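You operate a simulated robot arm through the tools that you are given. There is no shell and no other tool.

You run a simulated robot arm. Do the job below in one go: nothing can be reset, and whatever is moved stays where it is left.

## Task
Light the stereo microscope at 40 and aim both lamp arms.
Fine: lamp box dial to 0 before its switch goes on; both arms point at the plate.

The check looks at the end state, three seconds after you hand in, the way a careful person would. Anything else that was tipped, shoved, dropped, spilled or broken makes it a failure.

## Robot
A 7-joint arm with a fingered hand, fixed in place. Base frame: the origin is on the floor under the middle of its stand, x ahead of it, y to its left, z up; the work surface is at about z = 0.772. Lengths are in m, angles in degrees, forces in N, time in s.
With the tool pointing down near the work surface it reaches from about 0.2 to 0.8 m from the base axis. Its first joint turns from -166.0 to 166.0 degrees. Payload 4.9 kg.
The tool frame sits at the grasp point between the pads (the TCP): z along the fingers, y along the line on which they close. The tips reach 0.032 m beyond it. The gripper opens to 0.192 m; its body begins 0.089 m behind the TCP. The gripper is a hand of 3 fingers: y runs from the thumb to the fingers, the wrist lies at [0, 0, -0.267] in the tool frame.
Orientation is that of the tool frame in the base frame, as a unit quaternion [w, x, y, z]. With the fingers straight down and closing along the base's y, the tool's x points along the base's -x, its y along +y and its z along -z.

## Interface
- The arm moves only by the tool move_arm. Its argument "deltas" is one flat list of numbers, 6 for each row, row after row: the shift along the base's x, y, z in units of 200 mm (1.0 is 200 mm), then the turn, a rotation vector about the base's x, y, z in units of 45 degrees (1.0 is 45 degrees). In form: [tx, ty, tz, ax, ay, az, tx, ty, tz, ax, ay, az, ...]. A call has 1 to 20 rows; each row is the pose to reach, as a shift and turn from the pose commanded when the call began. A call with a number of a shift or a turn outside -1 to 1 is refused whole. Each row takes 0.2 s and may step no farther than 0.05 m and 8.6 degrees from the row before; otherwise, the whole call is refused. Where a pose cannot be reached the arm comes as near as it can. A force on the tool above 90 N (or 10 N above the force at the start of the call, whichever is more), or a blocked arm, ends the call early, and 0.2 s more pass. In this call time passes only in rows, and 0.2 s behind the last. The reply holds the time, the measured pose of the TCP, the force on the tool along the base axes, the opening and the grip force, in the units named above and with some noise, with the torque about the TCP (base axes, N m) and any sound that the robot's microphone picked up.
- Cameras (640 x 400 px; columns grow to the right, rows downward): "scene" is fixed at [0.0472, -0.4982, 1.4617]; the picture's right is [0.91, -0.42, 0.00], its down [-0.19, -0.43, -0.88] and it looks along [0.37, 0.80, -0.47] (base axes); focal length 335 px, centre (320, 200). "wrist" rides on the gripper at [0.08, -0.046, -0.113] in the tool frame; the picture's right is [0.50, 0.87, 0.00], its down [-0.67, 0.39, -0.63] and it looks along [-0.55, 0.32, 0.78] (tool axes); focal length 226 px, centre (320, 200). There is no depth. A picture from a camera that has moved, and an enlarged one, comes with that camera's place and axes in the base frame and with its lens.
- camera(camera): a new picture of that camera. The clock stands still meanwhile.
- curl_fingers(finger1, finger2, thumb_bend): sets how far each is bent, from 0 (flat) to 1 (curled in); at 0.3 the hand is open as for a grip, at 0.7 the pads meet at the TCP. One left out holds its place. A second passes; each finger stops where it meets its share of the squeeze, and holds until it gets a number again. It is the only way to open and close the hand. It gives what a move gives, with no picture; readings hold the bend of each and the force on the fingers (four entries, about 0 where the hand has none), thumb and palm.
- inspect(camera, box): a new picture of the part [left, top, right, bottom] of that camera's present view, enlarged. The clock stands still meanwhile.
- finish_job(): hands the job in; it is judged then, once.

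Places have to be worked out from the pictures, the camera data and where the tool is seen. Open the gripper and draw the arm clear of the work before you hand the job in, unless the task says otherwise.

The tools are called by a JSON object that holds its "method" and its "body". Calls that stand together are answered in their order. move_arm: Moves the arm, as the interface text tells. Its arguments: {"type":"object","properties":{"deltas":{"type":"array","items":{"type":"number"}}},"required":["deltas"]} The other tools are called the same way: curl_fingers (finger1, finger2, thumb_bend) moves the fingers one by one; camera (camera) takes a picture; inspect (camera, box) takes an enlarged picture of a part of a camera's view; finish_job () hands the job in.

At the start:

```text
t: 0.0
tcp_pos: [0.4001, 0.3752, 1.2506]
tool_rot: [0.0, 0.0, 1.0, 0.0]
ft_force: [0.2, -0.5, -0.1]
wrist_torque: [-0.02, -0.02, -0.01]
grip_width: 0.1919
grasp_force: 0.0
shape: jaw
bend: [0.3, 0.3, 0.3]
finger forces: [0.1, 0.0, 0.0, 0.1, 0.1, 0.0]
```

scene: 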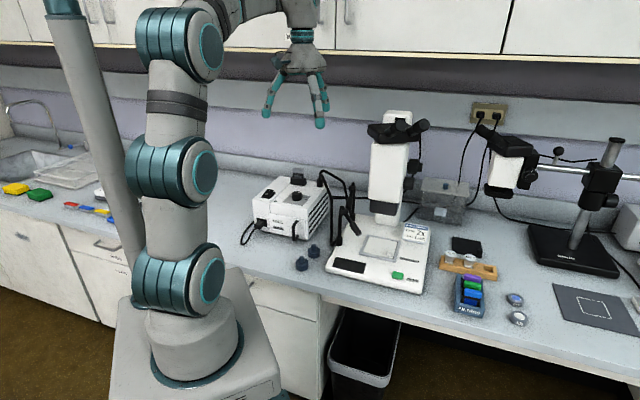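
wrist: 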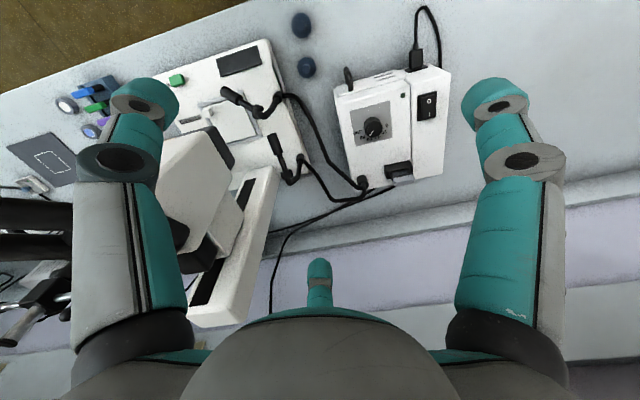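

I start with close-up views of the lamp box and the microscope to see the dial, switch and gooseneck arms.

{"method": "inspect", "body": {"camera": "scene", "box": [230, 160, 350, 260]}}

{"method": "inspect", "body": {"camera": "scene", "box": [310, 100, 470, 300]}}

{"method": "inspect", "body": {"camera": "wrist", "box": [320, 50, 460, 200]}}

{"method": "inspect", "body": {"camera": "wrist", "box": [150, 30, 350, 220]}}

{"method": "inspect", "body": {"camera": "scene", "box": [420, 90, 640, 340]}}

```text
4.00 times, centred on (290, 210) of scene
camera zoom: at [0.0472, -0.4982, 1.4617], right [0.91, -0.42, 0.0], down [-0.19, -0.43, -0.88], along [0.37, 0.8, -0.47], focal length 1341 px, centre (440, 160)
```

zoom: 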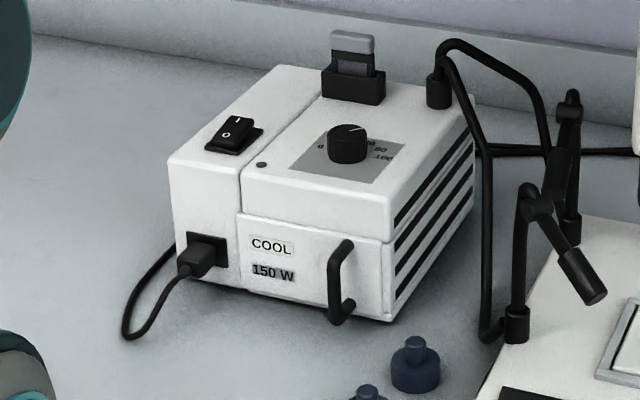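

```text
2.00 times, centred on (390, 200) of scene
camera zoom: at [0.0472, -0.4982, 1.4617], right [0.91, -0.42, 0.0], down [-0.19, -0.43, -0.88], along [0.37, 0.8, -0.47], focal length 671 px, centre (180, 200)
```

zoom: 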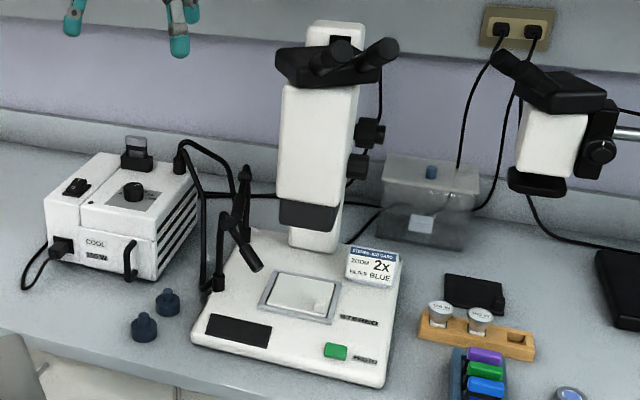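

```text
2.67 times, centred on (390, 125) of wrist
camera zoom: at [0.319, 0.3287, 1.3629], right [-0.5, 0.87, 0.0], down [0.67, 0.39, 0.63], along [0.55, 0.32, -0.78], focal length 603 px, centre (133, 400)
```

zoom: 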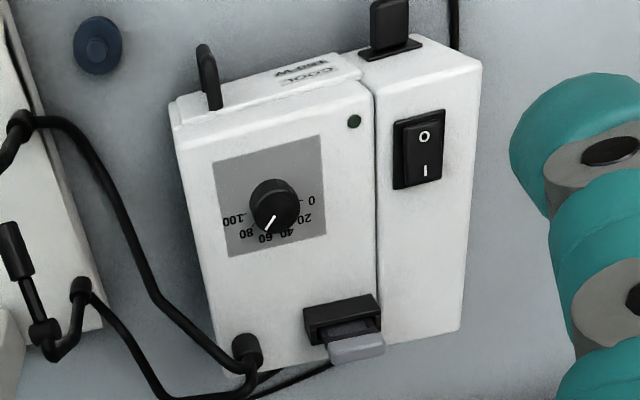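

```text
2.11 times, centred on (250, 125) of wrist
camera zoom: at [0.319, 0.3287, 1.3629], right [-0.5, 0.87, 0.0], down [0.67, 0.39, 0.63], along [0.55, 0.32, -0.78], focal length 476 px, centre (467, 358)
```

zoom: 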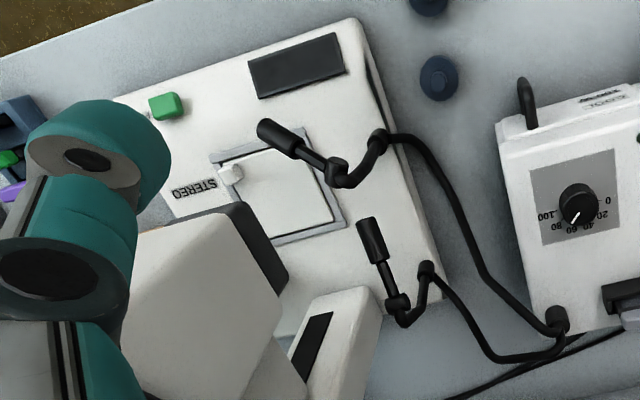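

```text
1.60 times, centred on (530, 215) of scene
camera zoom: at [0.0472, -0.4982, 1.4617], right [0.91, -0.42, 0.0], down [-0.19, -0.43, -0.88], along [0.37, 0.8, -0.47], focal length 537 px, centre (-16, 176)
```

zoom: 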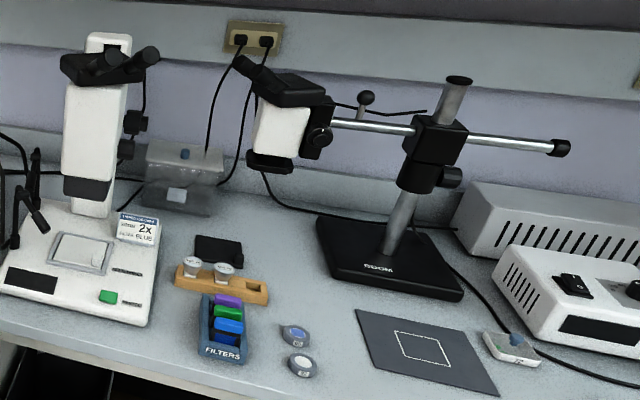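

Next, the card by the microscope, the lamp panel and the gooseneck heads at higher magnification.

{"method": "inspect", "body": {"camera": "scene", "box": [390, 215, 440, 250]}}

{"method": "inspect", "body": {"camera": "scene", "box": [315, 165, 375, 255]}}

{"method": "inspect", "body": {"camera": "scene", "box": [275, 165, 335, 215]}}

{"method": "inspect", "body": {"camera": "wrist", "box": [345, 95, 400, 150]}}

{"method": "inspect", "body": {"camera": "wrist", "box": [210, 70, 310, 190]}}

{"method": "inspect", "body": {"camera": "scene", "box": [325, 255, 435, 300]}}

```text
11.43 times, centred on (415, 232) of scene
camera zoom: at [0.0472, -0.4982, 1.4617], right [0.91, -0.42, 0.0], down [-0.19, -0.43, -0.88], along [0.37, 0.8, -0.47], focal length 3833 px, centre (-766, -171)
```

zoom: 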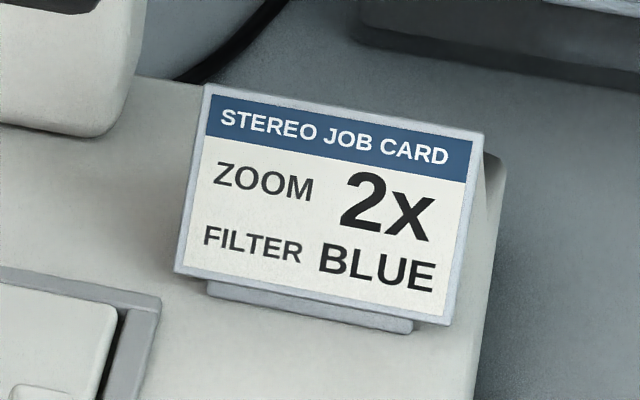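

```text
4.44 times, centred on (345, 210) of scene
camera zoom: at [0.0472, -0.4982, 1.4617], right [0.91, -0.42, 0.0], down [-0.19, -0.43, -0.88], along [0.37, 0.8, -0.47], focal length 1490 px, centre (209, 156)
```

zoom: 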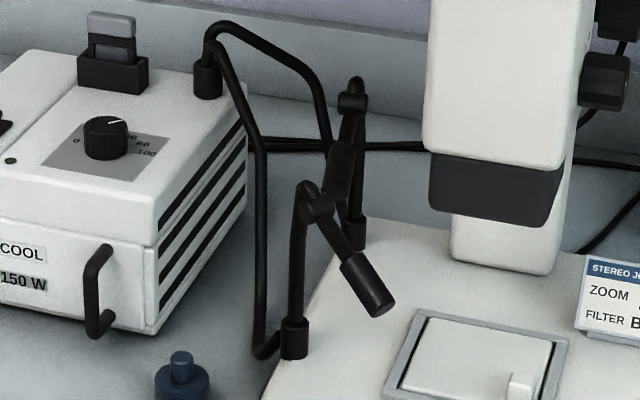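

```text
8.00 times, centred on (305, 190) of scene
camera zoom: at [0.0472, -0.4982, 1.4617], right [0.91, -0.42, 0.0], down [-0.19, -0.43, -0.88], along [0.37, 0.8, -0.47], focal length 2683 px, centre (440, 280)
```

zoom: 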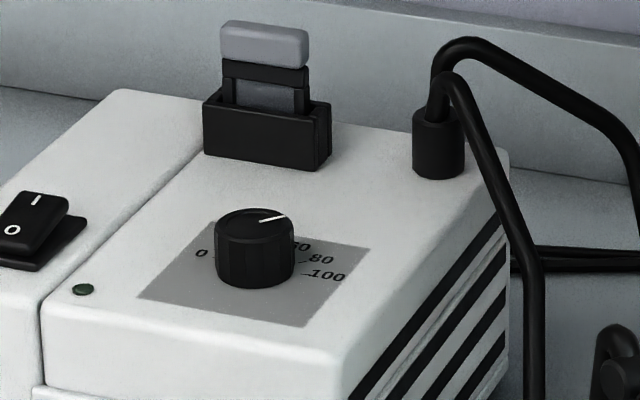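

```text
7.27 times, centred on (372, 122) of wrist
camera zoom: at [0.319, 0.3287, 1.3629], right [-0.5, 0.87, 0.0], down [0.67, 0.39, 0.63], along [0.55, 0.32, -0.78], focal length 1644 px, centre (-62, 764)
```

zoom: 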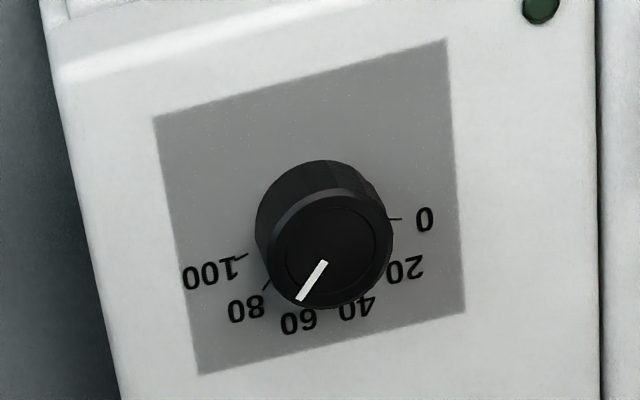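

```text
3.33 times, centred on (260, 130) of wrist
camera zoom: at [0.319, 0.3287, 1.3629], right [-0.5, 0.87, 0.0], down [0.67, 0.39, 0.63], along [0.55, 0.32, -0.78], focal length 754 px, centre (520, 433)
```

zoom: 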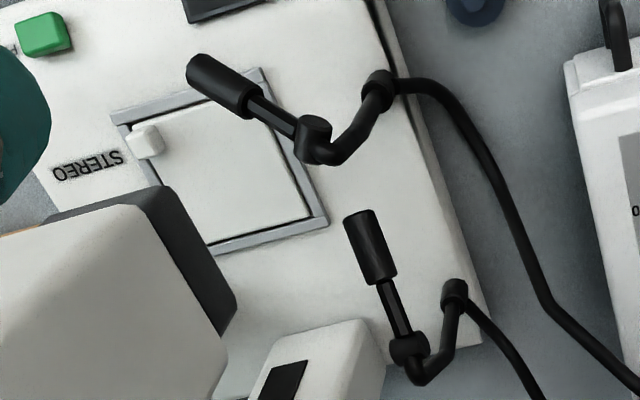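

```text
5.82 times, centred on (380, 278) of scene
camera zoom: at [0.0472, -0.4982, 1.4617], right [0.91, -0.42, 0.0], down [-0.19, -0.43, -0.88], along [0.37, 0.8, -0.47], focal length 1951 px, centre (-29, -251)
```

zoom: 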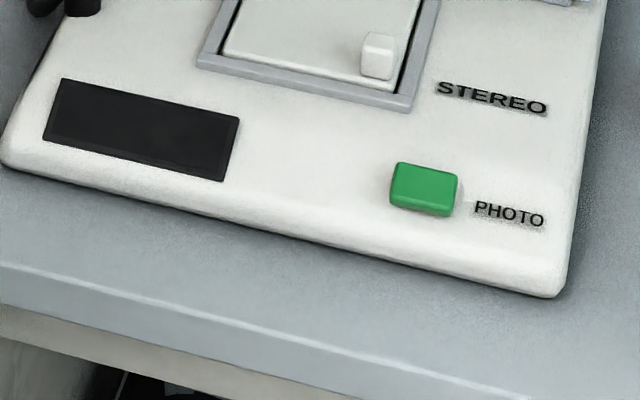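

Combining the two views, I put the dial near (0.41, 0.50, 0.93), currently at about 80. The plate is near (0.61, 0.24), and the two lamp arms stand on posts near (0.49, 0.30) and (0.58, 0.39). I move the wrist camera closer to the lamp box to measure it better.

{"method": "move_arm", "body": {"deltas": [-0.033, 0.0625, -0.142, 0, 0, 0, -0.067, 0.125, -0.283, 0, 0, 0, -0.1, 0.1875, -0.425, 0, 0, 0, -0.133, 0.25, -0.567, 0, 0, 0, -0.167, 0.3125, -0.708, 0, 0, 0, -0.2, 0.375, -0.85, 0, 0, 0]}}

{"method": "camera", "body": {"camera": "wrist"}}

{"method": "camera", "body": {"camera": "scene"}}

```text
t: 1.4
tcp_pos: [0.361, 0.4503, 1.081]
tool_rot: [-0.001, 0.0, 1.0, 0.0]
ft_force: [1.2, -0.2, 0.7]
wrist_torque: [0.0, -0.01, 0.01]
grip_width: 0.192
grasp_force: 0.0
shape: jaw
bend: [0.3, 0.3, 0.3]
finger forces: [0.0, 0.0, 0.0, 0.1, 0.0, 0.0]
```

```text
taken
camera wrist: at [0.2796, 0.4034, 1.1931], right [-0.5, 0.87, 0.0], down [0.67, 0.39, 0.63], along [0.55, 0.32, -0.77], focal length 226 px, centre (320, 200)
```

wrist: 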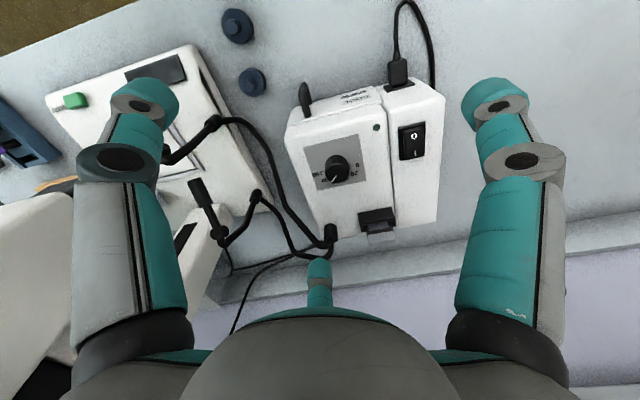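

```text
taken
```

scene: 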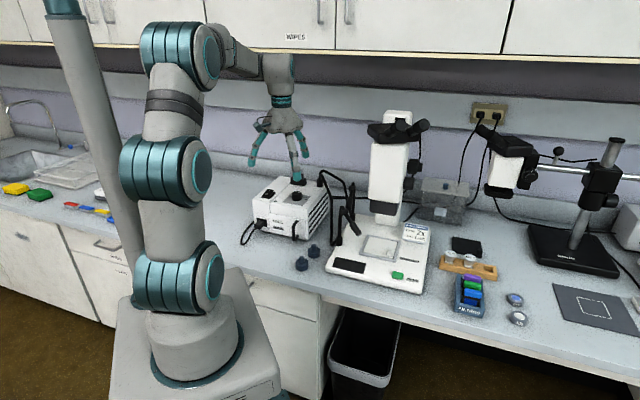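

The knob shows near (339, 170) in the wrist view. I zoom in to triangulate it, the switch and the arms with this second viewpoint.

{"method": "inspect", "body": {"camera": "wrist", "box": [280, 70, 450, 250]}}

{"method": "inspect", "body": {"camera": "wrist", "box": [150, 90, 290, 260]}}

{"method": "inspect", "body": {"camera": "wrist", "box": [310, 125, 370, 195]}}

{"method": "inspect", "body": {"camera": "wrist", "box": [380, 110, 440, 170]}}

```text
2.22 times, centred on (365, 160) of wrist
camera zoom: at [0.2796, 0.4034, 1.1931], right [-0.5, 0.87, 0.0], down [0.67, 0.39, 0.63], along [0.55, 0.32, -0.77], focal length 502 px, centre (220, 289)
```

zoom: 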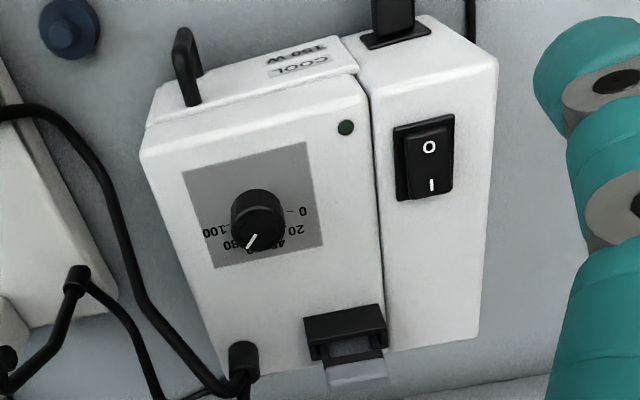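

```text
2.35 times, centred on (220, 175) of wrist
camera zoom: at [0.2796, 0.4034, 1.1931], right [-0.5, 0.87, 0.0], down [0.67, 0.39, 0.63], along [0.55, 0.32, -0.77], focal length 532 px, centre (555, 259)
```

zoom: 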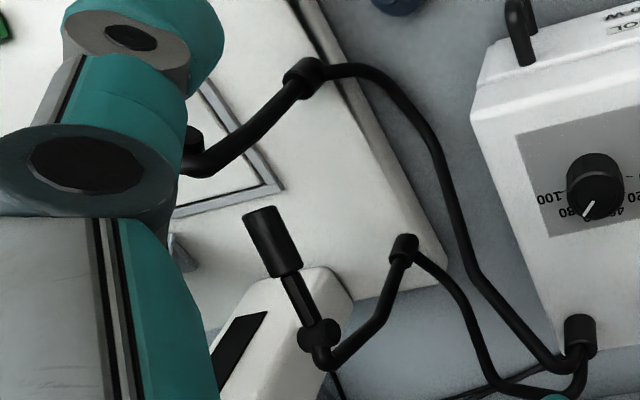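

```text
5.71 times, centred on (340, 160) of wrist
camera zoom: at [0.2796, 0.4034, 1.1931], right [-0.5, 0.87, 0.0], down [0.67, 0.39, 0.63], along [0.55, 0.32, -0.77], focal length 1292 px, centre (206, 429)
```

zoom: 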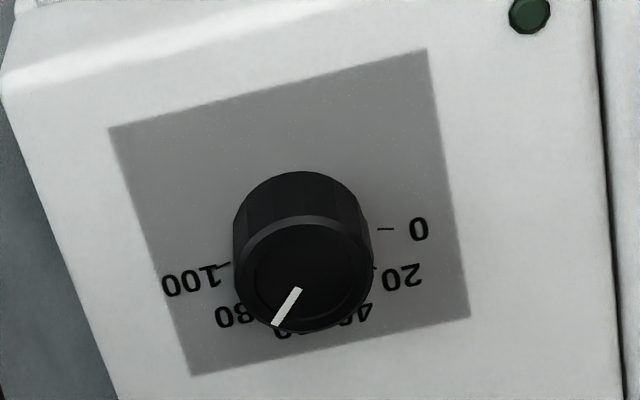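

```text
6.67 times, centred on (410, 140) of wrist
camera zoom: at [0.2796, 0.4034, 1.1931], right [-0.5, 0.87, 0.0], down [0.67, 0.39, 0.63], along [0.55, 0.32, -0.77], focal length 1507 px, centre (-280, 600)
```

zoom: 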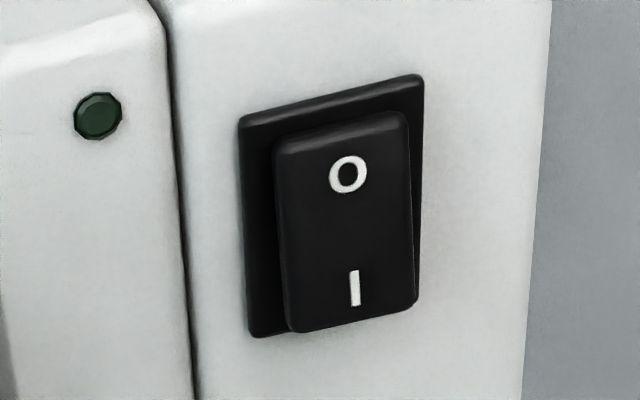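

The box is turned about 45°, with its top at z ≈ 0.887. The knob centre is about (0.418, 0.511) with its top at about 0.917. The I side of the switch is near (0.345, 0.60). I curl the fingers here in free air to learn the hand's shape when nearly closed.

{"method": "curl_fingers", "body": {"finger1": 0.55, "finger2": 0.55, "thumb_bend": 0.55}}

{"method": "camera", "body": {"camera": "wrist"}}

{"method": "inspect", "body": {"camera": "scene", "box": [220, 50, 360, 230]}}

```text
t: 2.4
tcp_pos: [0.362, 0.4499, 1.0813]
tool_rot: [0.0, 0.0, 1.0, 0.0]
ft_force: [-0.7, 0.1, 0.7]
wrist_torque: [0.01, 0.0, 0.01]
grip_width: 0.0634
grasp_force: 0.1
shape: fingers
bend: [0.55, 0.55, 0.55]
finger forces: [0.0, 0.0, 0.1, 0.1, 0.0, 0.1]
```

```text
taken
camera wrist: at [0.2798, 0.4033, 1.1933], right [-0.5, 0.87, 0.0], down [0.67, 0.39, 0.63], along [0.55, 0.32, -0.78], focal length 226 px, centre (320, 200)
```

wrist: 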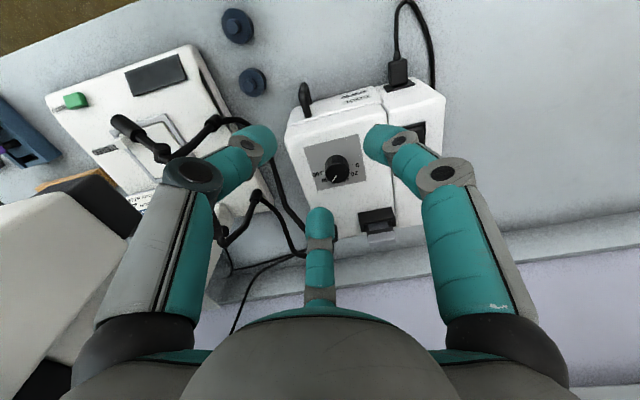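

```text
2.22 times, centred on (290, 140) of scene
camera zoom: at [0.0472, -0.4982, 1.4617], right [0.91, -0.42, 0.0], down [-0.19, -0.43, -0.88], along [0.37, 0.8, -0.47], focal length 745 px, centre (387, 333)
```

zoom: 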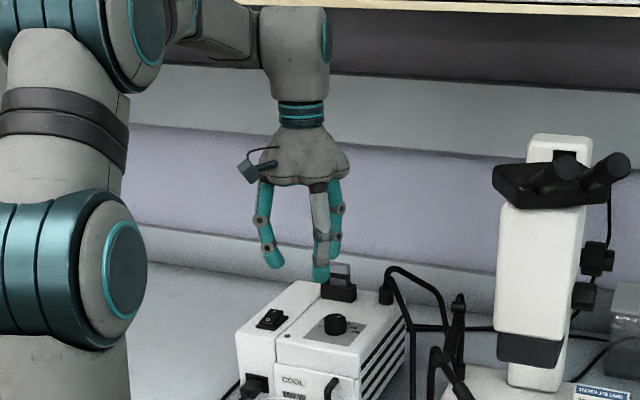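

The fingers stay within about 7 cm of the axis when partly closed, so the filter slot and cable should clear. I check how far the tips extend below the TCP at this bend.

{"method": "inspect", "body": {"camera": "scene", "box": [265, 125, 325, 185]}}

{"method": "inspect", "body": {"camera": "wrist", "box": [200, 100, 440, 270]}}

```text
6.67 times, centred on (295, 155) of scene
camera zoom: at [0.0472, -0.4982, 1.4617], right [0.91, -0.42, 0.0], down [-0.19, -0.43, -0.88], along [0.37, 0.8, -0.47], focal length 2236 px, centre (487, 500)
```

zoom: 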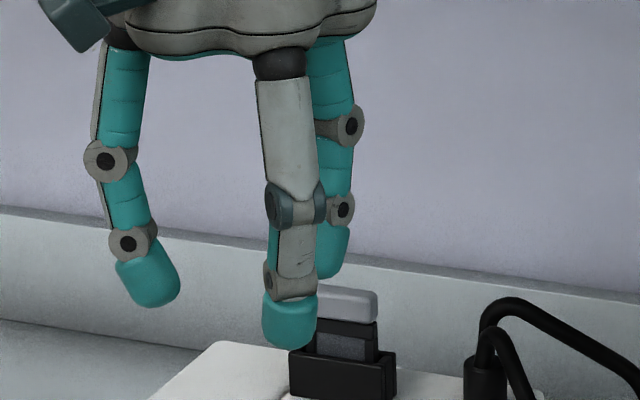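

```text
2.35 times, centred on (320, 185) of wrist
camera zoom: at [0.2798, 0.4033, 1.1933], right [-0.5, 0.87, 0.0], down [0.67, 0.39, 0.63], along [0.55, 0.32, -0.78], focal length 532 px, centre (320, 235)
```

zoom: 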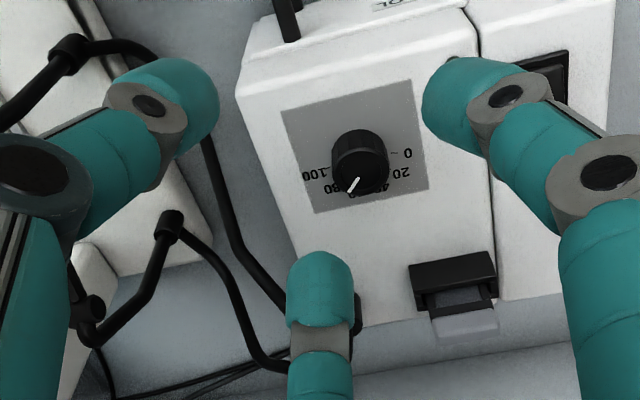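

At this bend the tips reach about 4.5 cm below the TCP. I move above the knob, yaw the tool by -45° to leave room for a 120° turn, and then check the centering.

{"method": "move_arm", "body": {"deltas": [0.048, 0.051, -0.067, 0, 0, -0.167, 0.097, 0.102, -0.133, 0, 0, -0.333, 0.145, 0.153, -0.2, 0, 0, -0.5, 0.193, 0.203, -0.267, 0, 0, -0.667, 0.242, 0.254, -0.333, 0, 0, -0.833, 0.29, 0.305, -0.4, 0, 0, -1.0]}}

{"method": "camera", "body": {"camera": "wrist"}}

{"method": "inspect", "body": {"camera": "scene", "box": [230, 130, 350, 250]}}

```text
t: 3.8
tcp_pos: [0.419, 0.5121, 1.0006]
tool_rot: [0.0, 0.383, 0.924, 0.001]
ft_force: [-0.3, 0.2, -0.2]
wrist_torque: [-0.01, 0.03, 0.0]
grip_width: 0.0631
grasp_force: 0.0
shape: fingers
bend: [0.55, 0.55, 0.55]
finger forces: [0.0, 0.0, 0.1, 0.0, 0.0, 0.0]
```

```text
taken
camera wrist: at [0.3282, 0.5347, 1.1124], right [0.26, 0.97, 0.0], down [0.75, -0.2, 0.63], along [0.61, -0.16, -0.77], focal length 226 px, centre (320, 200)
```

wrist: 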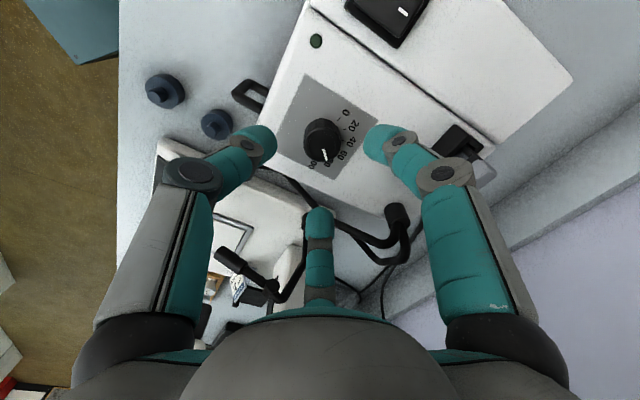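

```text
3.33 times, centred on (290, 190) of scene
camera zoom: at [0.0472, -0.4982, 1.4617], right [0.91, -0.42, 0.0], down [-0.19, -0.43, -0.88], along [0.37, 0.8, -0.47], focal length 1118 px, centre (420, 233)
```

zoom: 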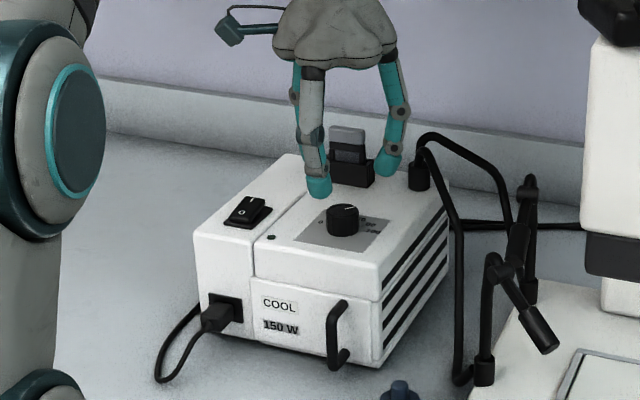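

I zoom on the knob from here to get its centre precisely.

{"method": "inspect", "body": {"camera": "wrist", "box": [270, 90, 370, 190]}}

```text
4.00 times, centred on (320, 140) of wrist
camera zoom: at [0.3282, 0.5347, 1.1124], right [0.26, 0.97, 0.0], down [0.75, -0.2, 0.63], along [0.61, -0.16, -0.77], focal length 904 px, centre (320, 440)
```

zoom: 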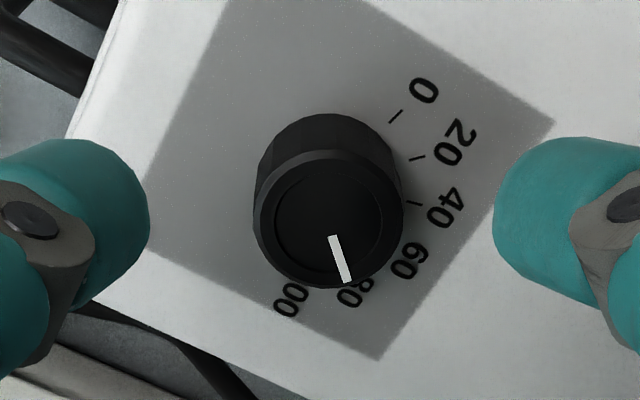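

The knob centre works out to (0.418, 0.512), within 1 mm of the TCP. I narrow the fingers slightly and descend around the knob.

{"method": "curl_fingers", "body": {"finger1": 0.58, "finger2": 0.58, "thumb_bend": 0.58}}

{"method": "move_arm", "body": {"deltas": [0, 0.003, -0.08, 0, 0, 0, 0, 0.003, -0.16, 0, 0, 0, 0, 0.003, -0.22, 0, 0, 0, 0, 0.003, -0.28, 0, 0, 0]}}

{"method": "inspect", "body": {"camera": "wrist", "box": [220, 90, 420, 260]}}

{"method": "inspect", "body": {"camera": "scene", "box": [250, 150, 350, 230]}}

```text
t: 4.8
tcp_pos: [0.4188, 0.5103, 0.9995]
tool_rot: [0.001, 0.383, 0.924, 0.0]
ft_force: [-0.8, 0.2, 0.6]
wrist_torque: [-0.02, 0.02, 0.0]
grip_width: 0.055
grasp_force: 0.1
shape: fingers
bend: [0.57, 0.57, 0.57]
finger forces: [0.0, 0.0, 0.0, 0.0, 0.0, 0.0]
```

```text
t: 5.8
tcp_pos: [0.4187, 0.5133, 0.9437]
tool_rot: [0.0, 0.382, 0.924, 0.001]
ft_force: [0.4, -0.3, 1.1]
wrist_torque: [0.02, -0.01, 0.06]
grip_width: 0.0549
grasp_force: 0.0
shape: fingers
bend: [0.57, 0.57, 0.57]
finger forces: [0.1, 0.0, 0.1, 0.1, 0.0, 0.0]
```

```text
2.35 times, centred on (320, 175) of wrist
camera zoom: at [0.3278, 0.5357, 1.0566], right [0.26, 0.97, 0.0], down [0.75, -0.2, 0.63], along [0.61, -0.16, -0.77], focal length 532 px, centre (320, 259)
```

zoom: 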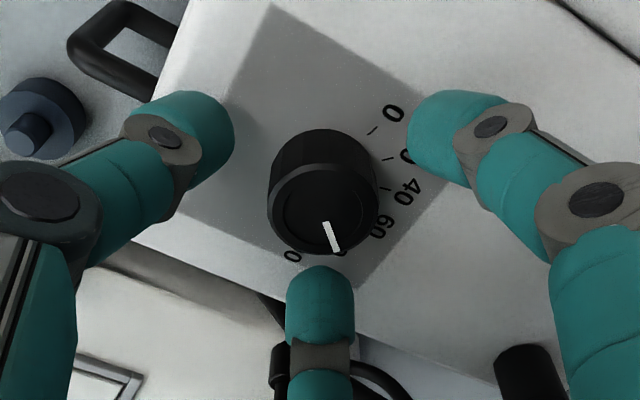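

```text
5.00 times, centred on (300, 190) of scene
camera zoom: at [0.0472, -0.4982, 1.4617], right [0.91, -0.42, 0.0], down [-0.19, -0.43, -0.88], along [0.37, 0.8, -0.47], focal length 1677 px, centre (420, 250)
```

zoom: 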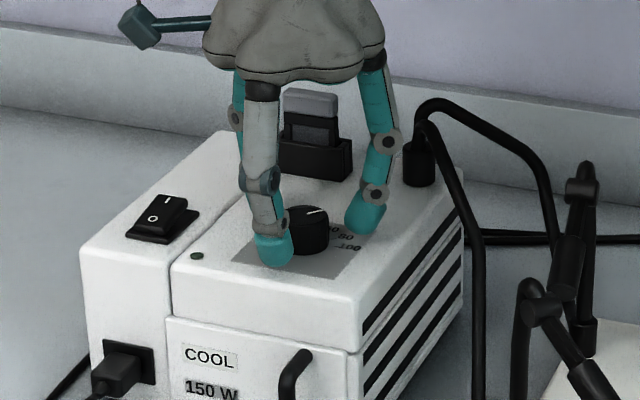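

The knob is centred between the three fingers and the tips sit a few mm above the panel. I lower 3 mm more and close gently on the knob.

{"method": "move_arm", "body": {"deltas": [0, 0, -0.015, 0, 0, 0]}}

{"method": "curl_fingers", "body": {"finger1": 0.66, "finger2": 0.66, "thumb_bend": 0.66}}

{"method": "inspect", "body": {"camera": "wrist", "box": [220, 90, 420, 260]}}

{"method": "inspect", "body": {"camera": "scene", "box": [250, 150, 350, 230]}}

```text
t: 6.2
tcp_pos: [0.4189, 0.5124, 0.941]
tool_rot: [0.0, 0.383, 0.924, 0.0]
ft_force: [-0.5, -0.9, -0.3]
wrist_torque: [-0.01, -0.01, -0.01]
grip_width: 0.0552
grasp_force: 0.0
shape: fingers
bend: [0.57, 0.57, 0.57]
finger forces: [0.0, 0.1, 0.0, 0.0, 0.1, 0.1]
```

```text
t: 7.2
tcp_pos: [0.4194, 0.5126, 0.9415]
tool_rot: [0.0, 0.383, 0.924, 0.0]
ft_force: [1.1, -0.1, -0.5]
wrist_torque: [0.0, 0.0, -0.04]
grip_width: 0.0278
grasp_force: 6.0
shape: fingers
bend: [0.63, 0.62, 0.64]
finger forces: [3.4, 4.4, 0.1, 0.0, 3.8, 0.0]
```

```text
2.35 times, centred on (320, 175) of wrist
camera zoom: at [0.3281, 0.5357, 1.0534], right [0.26, 0.97, 0.0], down [0.75, -0.2, 0.63], along [0.61, -0.16, -0.78], focal length 532 px, centre (320, 259)
```

zoom: 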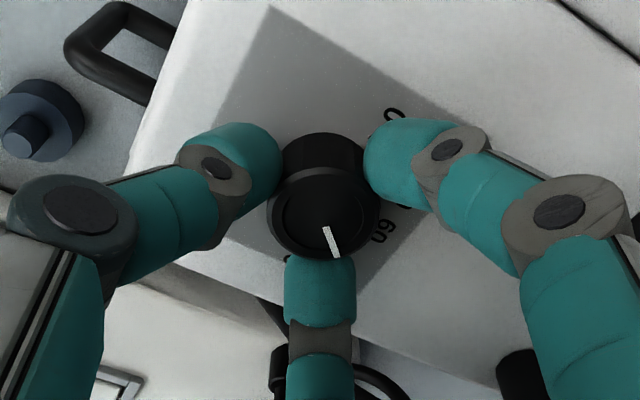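

```text
5.00 times, centred on (300, 190) of scene
camera zoom: at [0.0472, -0.4982, 1.4617], right [0.91, -0.42, 0.0], down [-0.19, -0.43, -0.88], along [0.37, 0.8, -0.47], focal length 1677 px, centre (420, 250)
```

zoom: 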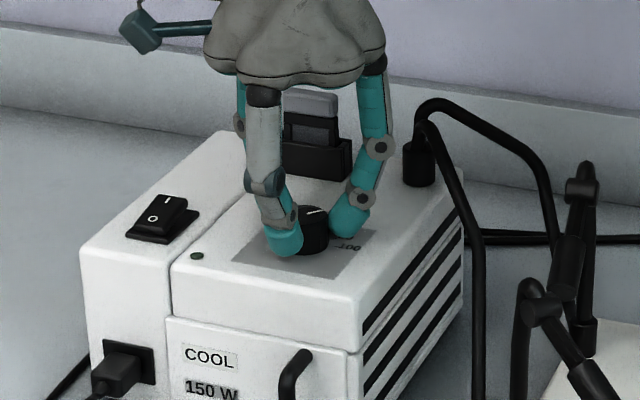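

All three fingers hold the knob at about 4 N each. I turn it counter-clockwise by 45°, which is towards 0, and check the pointer.

{"method": "move_arm", "body": {"deltas": [0, 0, 0, 0, 0, 0.167, 0, 0, 0, 0, 0, 0.333, 0, 0, 0, 0, 0, 0.5, 0, 0, 0, 0, 0, 0.667, 0, 0, 0, 0, 0, 0.833, 0, 0, 0, 0, 0, 1.0]}}

{"method": "inspect", "body": {"camera": "wrist", "box": [220, 90, 420, 260]}}

{"method": "inspect", "body": {"camera": "scene", "box": [250, 150, 350, 230]}}

```text
t: 8.6
tcp_pos: [0.4181, 0.5118, 0.9409]
tool_rot: [0.0, -0.001, 1.0, 0.0]
ft_force: [2.2, -2.5, -0.3]
wrist_torque: [-0.04, -0.09, -0.06]
grip_width: 0.0279
grasp_force: 6.3
shape: fingers
bend: [0.63, 0.62, 0.64]
finger forces: [2.6, 4.9, 0.0, 0.0, 5.1, 0.0]
```

```text
2.35 times, centred on (320, 175) of wrist
camera zoom: at [0.3374, 0.4651, 1.0535], right [-0.5, 0.86, 0.0], down [0.67, 0.39, 0.63], along [0.55, 0.32, -0.78], focal length 532 px, centre (320, 259)
```

zoom: 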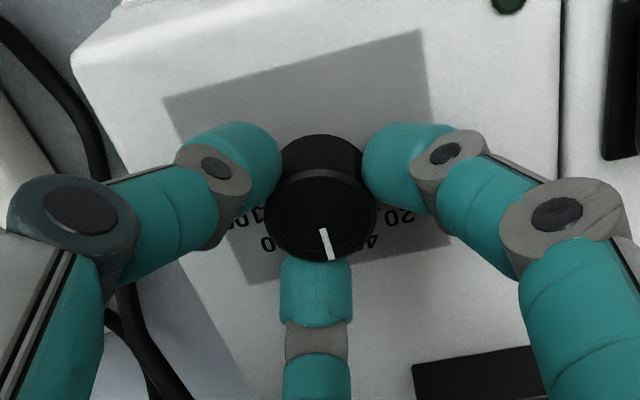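

```text
5.00 times, centred on (300, 190) of scene
camera zoom: at [0.0472, -0.4982, 1.4617], right [0.91, -0.42, 0.0], down [-0.19, -0.43, -0.88], along [0.37, 0.8, -0.47], focal length 1677 px, centre (420, 250)
```

zoom: 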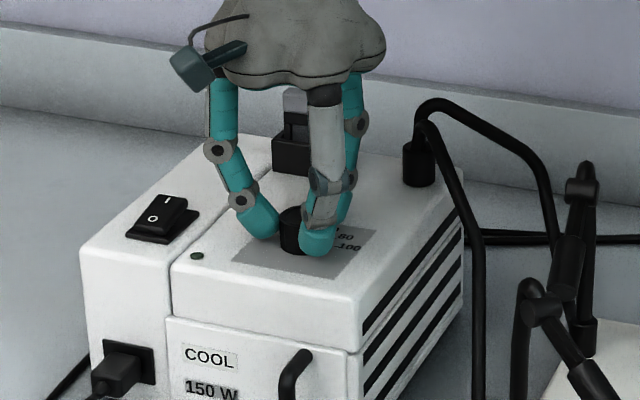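

The knob follows the hand without slipping. I turn another 45°.

{"method": "move_arm", "body": {"deltas": [0, 0, 0, 0, 0, 0.167, 0, 0, 0, 0, 0, 0.333, 0, 0, 0, 0, 0, 0.5, 0, 0, 0, 0, 0, 0.667, 0, 0, 0, 0, 0, 0.833, 0, 0, 0, 0, 0, 1.0]}}

{"method": "inspect", "body": {"camera": "wrist", "box": [220, 90, 420, 260]}}

```text
t: 10.0
tcp_pos: [0.4196, 0.5115, 0.9411]
tool_rot: [0.0, -0.383, 0.924, 0.0]
ft_force: [4.5, -3.0, -2.3]
wrist_torque: [-0.12, -0.11, -0.06]
grip_width: 0.0281
grasp_force: 5.8
shape: fingers
bend: [0.64, 0.63, 0.64]
finger forces: [2.3, 3.5, 0.0, 0.0, 6.7, 0.1]
```

```text
2.35 times, centred on (320, 175) of wrist
camera zoom: at [0.3938, 0.4227, 1.0539], right [-0.97, 0.26, 0.0], down [0.2, 0.75, 0.63], along [0.16, 0.61, -0.78], focal length 532 px, centre (320, 259)
```

zoom: 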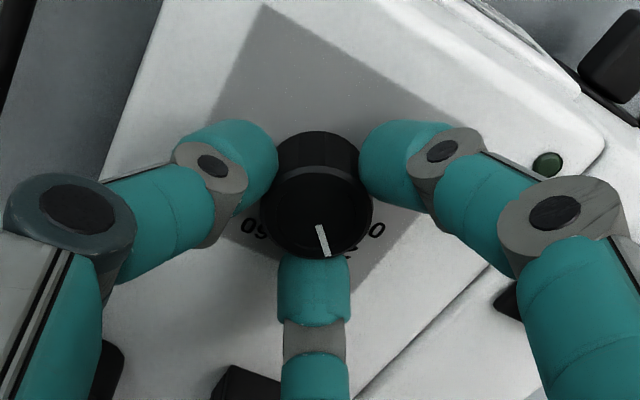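

There is a small side force on the tool, so I shift about 1 mm to recentre and turn the remaining 30°.

{"method": "move_arm", "body": {"deltas": [0.005, -0.003, 0, 0, 0, 0.167, 0.005, -0.003, 0, 0, 0, 0.333, 0.005, -0.003, 0, 0, 0, 0.5, 0.005, -0.003, 0, 0, 0, 0.667]}}

{"method": "inspect", "body": {"camera": "wrist", "box": [220, 90, 420, 260]}}

{"method": "inspect", "body": {"camera": "scene", "box": [250, 150, 350, 230]}}

```text
t: 11.0
tcp_pos: [0.4189, 0.5112, 0.9415]
tool_rot: [0.0, -0.61, 0.792, -0.001]
ft_force: [6.4, -0.7, -2.5]
wrist_torque: [-0.01, -0.2, -0.03]
grip_width: 0.0284
grasp_force: 5.8
shape: fingers
bend: [0.64, 0.63, 0.64]
finger forces: [2.0, 3.5, 0.0, 0.0, 6.6, 0.1]
```

```text
2.35 times, centred on (320, 175) of wrist
camera zoom: at [0.4416, 0.422, 1.0543], right [-0.97, -0.26, 0.0], down [-0.2, 0.75, 0.63], along [-0.17, 0.61, -0.77], focal length 532 px, centre (320, 259)
```

zoom: 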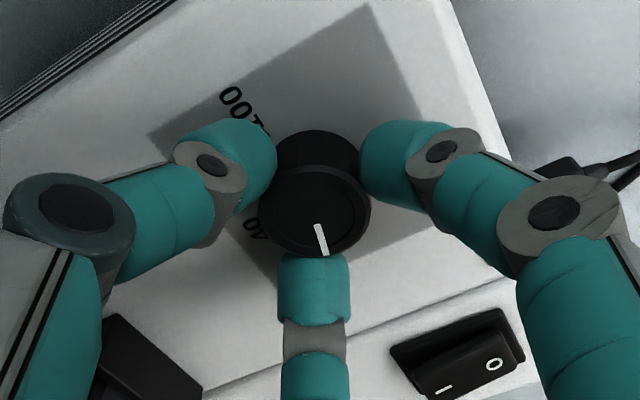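

```text
5.00 times, centred on (300, 190) of scene
camera zoom: at [0.0472, -0.4982, 1.4617], right [0.91, -0.42, 0.0], down [-0.19, -0.43, -0.88], along [0.37, 0.8, -0.47], focal length 1677 px, centre (420, 250)
```

zoom: 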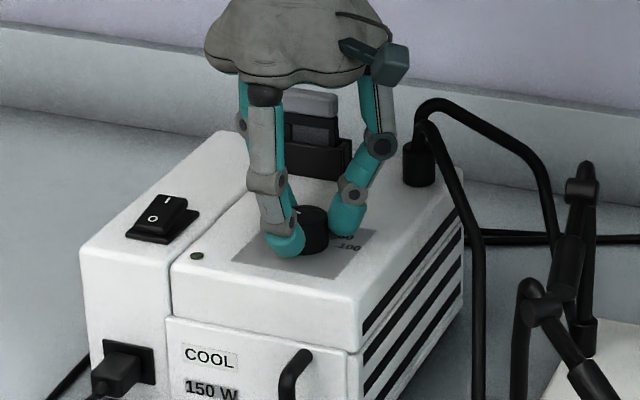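

The pointer is at or very near 0. I turn about 6° more to feel for the end stop.

{"method": "move_arm", "body": {"deltas": [0.005, -0.003, 0, 0, 0, 0.067, 0.008, -0.003, 0, 0, 0, 0.133]}}

{"method": "inspect", "body": {"camera": "wrist", "box": [270, 120, 370, 220]}}

```text
t: 11.6
tcp_pos: [0.421, 0.5102, 0.9418]
tool_rot: [-0.001, -0.65, 0.76, 0.001]
ft_force: [-0.4, 0.4, -1.8]
wrist_torque: [0.03, 0.0, -0.14]
grip_width: 0.0282
grasp_force: 6.4
shape: fingers
bend: [0.64, 0.63, 0.64]
finger forces: [3.1, 5.4, 0.0, 0.1, 4.5, 0.0]
```

```text
4.00 times, centred on (320, 170) of wrist
camera zoom: at [0.4526, 0.4244, 1.0541], right [-0.93, -0.36, 0.0], down [-0.28, 0.72, 0.63], along [-0.23, 0.59, -0.78], focal length 904 px, centre (320, 320)
```

zoom: 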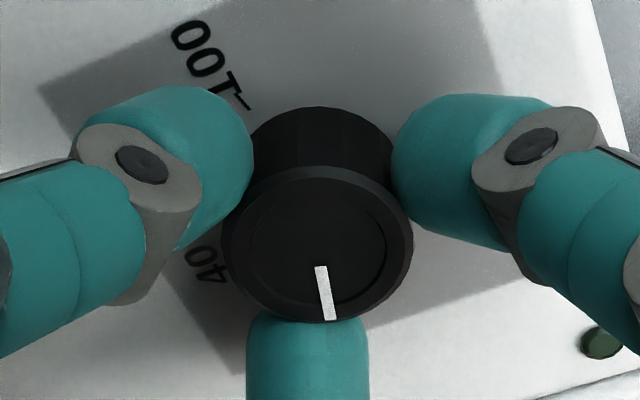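

The torque rose at the end of that turn, which fits the stop at 0. I open the fingers slightly and raise the hand to read the pointer clearly.

{"method": "curl_fingers", "body": {"finger1": 0.55, "finger2": 0.55, "thumb_bend": 0.55}}

{"method": "move_arm", "body": {"deltas": [0, 0, 0.1, 0, 0, 0, 0, 0, 0.25, 0, 0, 0, 0, 0, 0.4, 0, 0, 0]}}

{"method": "inspect", "body": {"camera": "wrist", "box": [270, 80, 370, 180]}}

{"method": "camera", "body": {"camera": "wrist"}}

```text
t: 12.6
tcp_pos: [0.4212, 0.5107, 0.9418]
tool_rot: [0.0, -0.649, 0.761, 0.0]
ft_force: [-0.3, -0.3, -0.2]
wrist_torque: [0.03, -0.03, 0.02]
grip_width: 0.0622
grasp_force: 0.1
shape: fingers
bend: [0.55, 0.55, 0.55]
finger forces: [0.0, 0.1, 0.0, 0.1, 0.1, 0.0]
```

```text
t: 13.4
tcp_pos: [0.4214, 0.5087, 1.0224]
tool_rot: [-0.002, -0.65, 0.76, 0.0]
ft_force: [-0.5, 0.7, -1.0]
wrist_torque: [0.0, 0.02, 0.02]
grip_width: 0.0624
grasp_force: 0.0
shape: fingers
bend: [0.55, 0.55, 0.55]
finger forces: [0.1, 0.0, 0.0, 0.0, 0.1, 0.0]
```

```text
4.00 times, centred on (320, 130) of wrist
camera zoom: at [0.4526, 0.4244, 1.1349], right [-0.93, -0.36, 0.0], down [-0.28, 0.72, 0.63], along [-0.23, 0.59, -0.78], focal length 904 px, centre (320, 480)
```

zoom: 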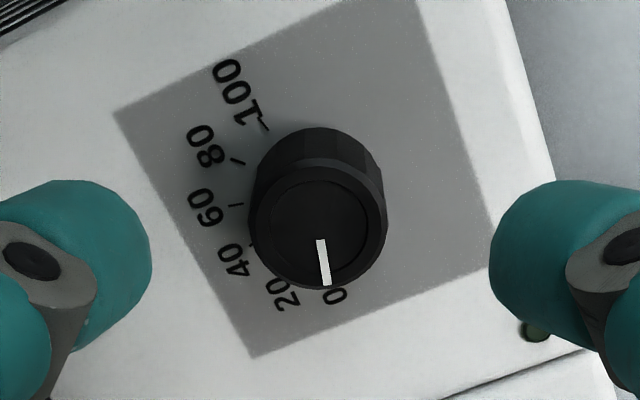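

```text
taken
camera wrist: at [0.4526, 0.4244, 1.1349], right [-0.93, -0.36, 0.0], down [-0.28, 0.72, 0.63], along [-0.23, 0.59, -0.78], focal length 226 px, centre (320, 200)
```

wrist: 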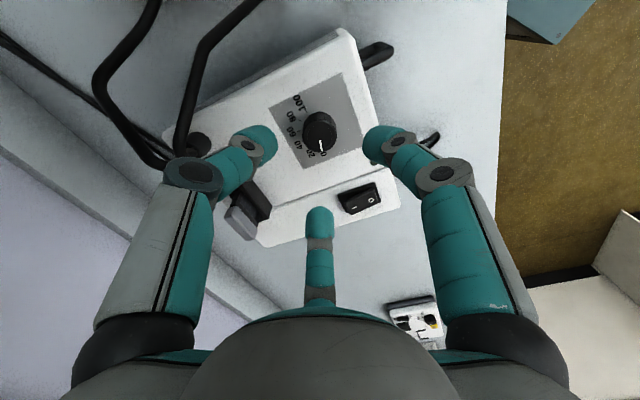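

The pointer lines up with the 0 mark. For the switch I want a single fingertip, so I curl the thumb and finger1 fully in and look at the shape.

{"method": "curl_fingers", "body": {"finger1": 1.0, "finger2": 0.5, "thumb_bend": 1.0}}

{"method": "camera", "body": {"camera": "wrist"}}

{"method": "inspect", "body": {"camera": "scene", "box": [240, 100, 340, 200]}}

```text
t: 14.4
tcp_pos: [0.4201, 0.5111, 1.023]
tool_rot: [0.0, -0.65, 0.76, 0.0]
ft_force: [0.0, 0.4, -0.5]
wrist_torque: [0.0, 0.01, -0.01]
grip_width: 0.0
grasp_force: 0.0
shape: fingers
bend: [0.97, 0.5, 0.92]
finger forces: [0.0, 0.0, 0.0, 0.0, 0.0, 0.0]
```

```text
taken
camera wrist: at [0.4526, 0.4244, 1.1351], right [-0.93, -0.36, 0.0], down [-0.28, 0.72, 0.63], along [-0.23, 0.59, -0.78], focal length 226 px, centre (320, 200)
```

wrist: 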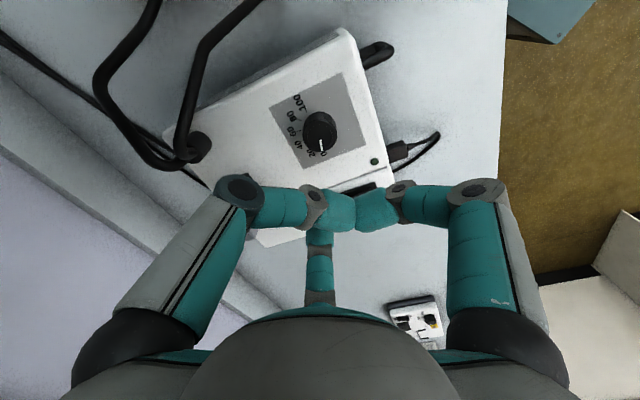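

```text
4.00 times, centred on (290, 150) of scene
camera zoom: at [0.0472, -0.4982, 1.4617], right [0.91, -0.42, 0.0], down [-0.19, -0.43, -0.88], along [0.37, 0.8, -0.47], focal length 1341 px, centre (440, 400)
```

zoom: 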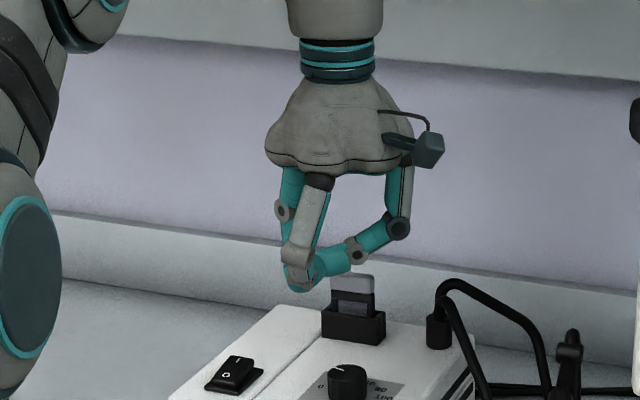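

Finger2 is the far finger, and its tip hangs below the two curled ones. From three views the I end of the rocker is near (0.342, 0.592, 0.911), and it is the raised end, so the switch is off. I bring finger2's tip above it.

{"method": "curl_fingers", "body": {"finger2": 0.55}}

{"method": "move_arm", "body": {"deltas": [-0.105, 0.07, 0, 0, 0, 0, -0.21, 0.14, 0, 0, 0, 0, -0.313, 0.213, 0, 0, 0, 0, -0.313, 0.213, -0.09, 0, 0, 0, -0.313, 0.213, -0.18, 0, 0, 0]}}

{"method": "inspect", "body": {"camera": "scene", "box": [230, 130, 330, 230]}}

{"method": "camera", "body": {"camera": "wrist"}}

```text
t: 15.4
tcp_pos: [0.4223, 0.5113, 1.0224]
tool_rot: [0.001, -0.649, 0.761, 0.0]
ft_force: [-0.2, -0.2, 0.4]
wrist_torque: [-0.03, -0.02, 0.04]
grip_width: 0.0
grasp_force: 0.1
shape: fingers
bend: [0.97, 0.55, 0.92]
finger forces: [0.0, 0.1, 0.0, 0.0, 0.0, 0.0]
```

```text
t: 16.6
tcp_pos: [0.3581, 0.5545, 0.9858]
tool_rot: [-0.001, -0.649, 0.76, -0.001]
ft_force: [0.2, 0.2, 1.1]
wrist_torque: [-0.02, -0.03, -0.01]
grip_width: 0.0
grasp_force: 0.0
shape: fingers
bend: [0.97, 0.55, 0.92]
finger forces: [0.0, 0.0, 0.1, 0.0, 0.0, 0.0]
```

```text
4.00 times, centred on (280, 180) of scene
camera zoom: at [0.0472, -0.4982, 1.4617], right [0.91, -0.42, 0.0], down [-0.19, -0.43, -0.88], along [0.37, 0.8, -0.47], focal length 1341 px, centre (480, 280)
```

zoom: 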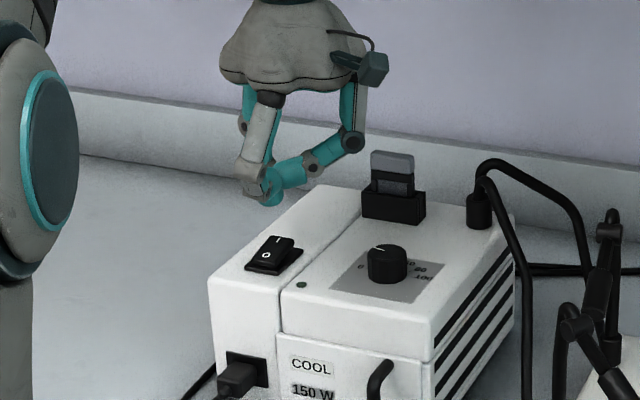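

```text
taken
camera wrist: at [0.3897, 0.4676, 1.099], right [-0.93, -0.36, 0.0], down [-0.28, 0.72, 0.63], along [-0.23, 0.59, -0.77], focal length 226 px, centre (320, 200)
```

wrist: 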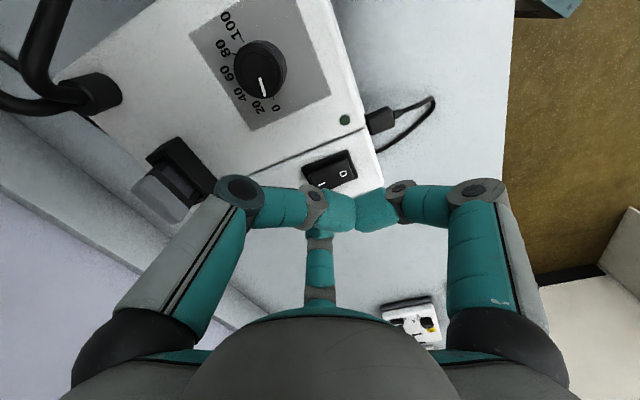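

This view also shows the knob well, so before switching I confirm the pointer really is at 0.

{"method": "inspect", "body": {"camera": "wrist", "box": [200, 10, 320, 130]}}

{"method": "inspect", "body": {"camera": "wrist", "box": [280, 130, 400, 250]}}

{"method": "inspect", "body": {"camera": "scene", "box": [275, 170, 315, 210]}}

```text
3.33 times, centred on (260, 70) of wrist
camera zoom: at [0.3897, 0.4676, 1.099], right [-0.93, -0.36, 0.0], down [-0.28, 0.72, 0.63], along [-0.23, 0.59, -0.77], focal length 754 px, centre (520, 633)
```

zoom: 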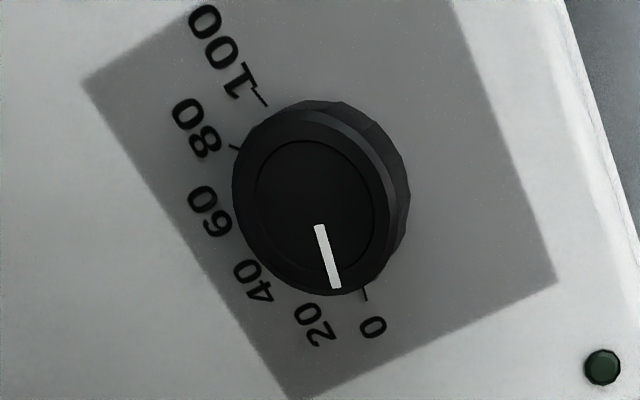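

```text
3.33 times, centred on (340, 190) of wrist
camera zoom: at [0.3897, 0.4676, 1.099], right [-0.93, -0.36, 0.0], down [-0.28, 0.72, 0.63], along [-0.23, 0.59, -0.77], focal length 754 px, centre (253, 233)
```

zoom: 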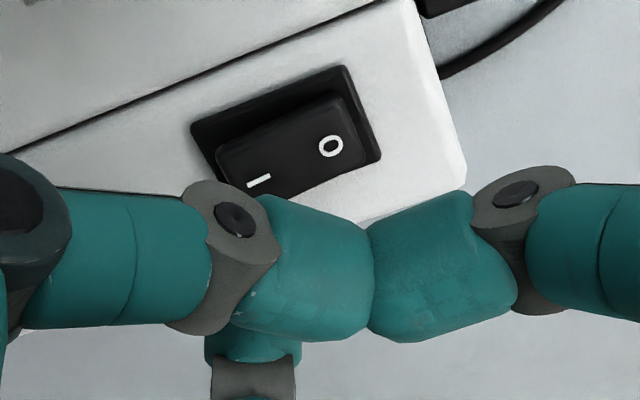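

```text
10.00 times, centred on (295, 190) of scene
camera zoom: at [0.0472, -0.4982, 1.4617], right [0.91, -0.42, 0.0], down [-0.19, -0.43, -0.88], along [0.37, 0.8, -0.47], focal length 3354 px, centre (570, 300)
```

zoom: 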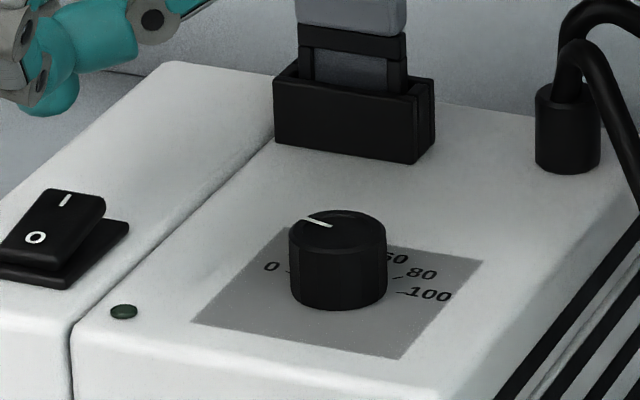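

The pointer is parallel to the 0 tick, so the dial is at 0. I lower the fingertip onto the I end of the rocker.

{"method": "move_arm", "body": {"deltas": [0, 0, -0.05, 0, 0, 0, 0, 0, -0.1, 0, 0, 0]}}

{"method": "inspect", "body": {"camera": "scene", "box": [240, 160, 300, 220]}}

```text
t: 17.2
tcp_pos: [0.3573, 0.5537, 0.9669]
tool_rot: [0.0, -0.649, 0.76, 0.0]
ft_force: [0.2, 0.6, -0.4]
wrist_torque: [0.02, 0.04, 0.0]
grip_width: 0.0
grasp_force: 0.0
shape: fingers
bend: [0.97, 0.55, 0.92]
finger forces: [0.1, 0.0, 0.0, 0.0, 0.0, 0.0]
```

```text
6.67 times, centred on (270, 190) of scene
camera zoom: at [0.0472, -0.4982, 1.4617], right [0.91, -0.42, 0.0], down [-0.19, -0.43, -0.88], along [0.37, 0.8, -0.47], focal length 2236 px, centre (653, 267)
```

zoom: 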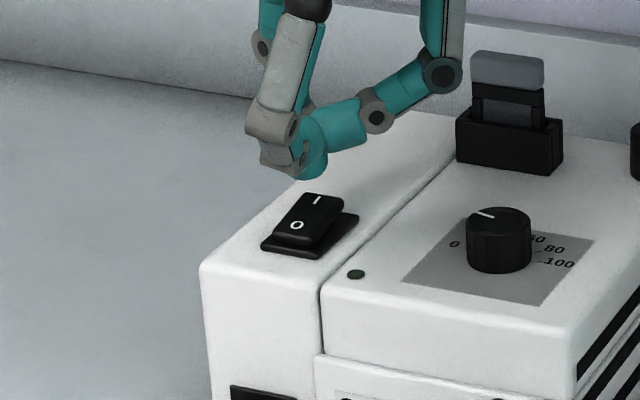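

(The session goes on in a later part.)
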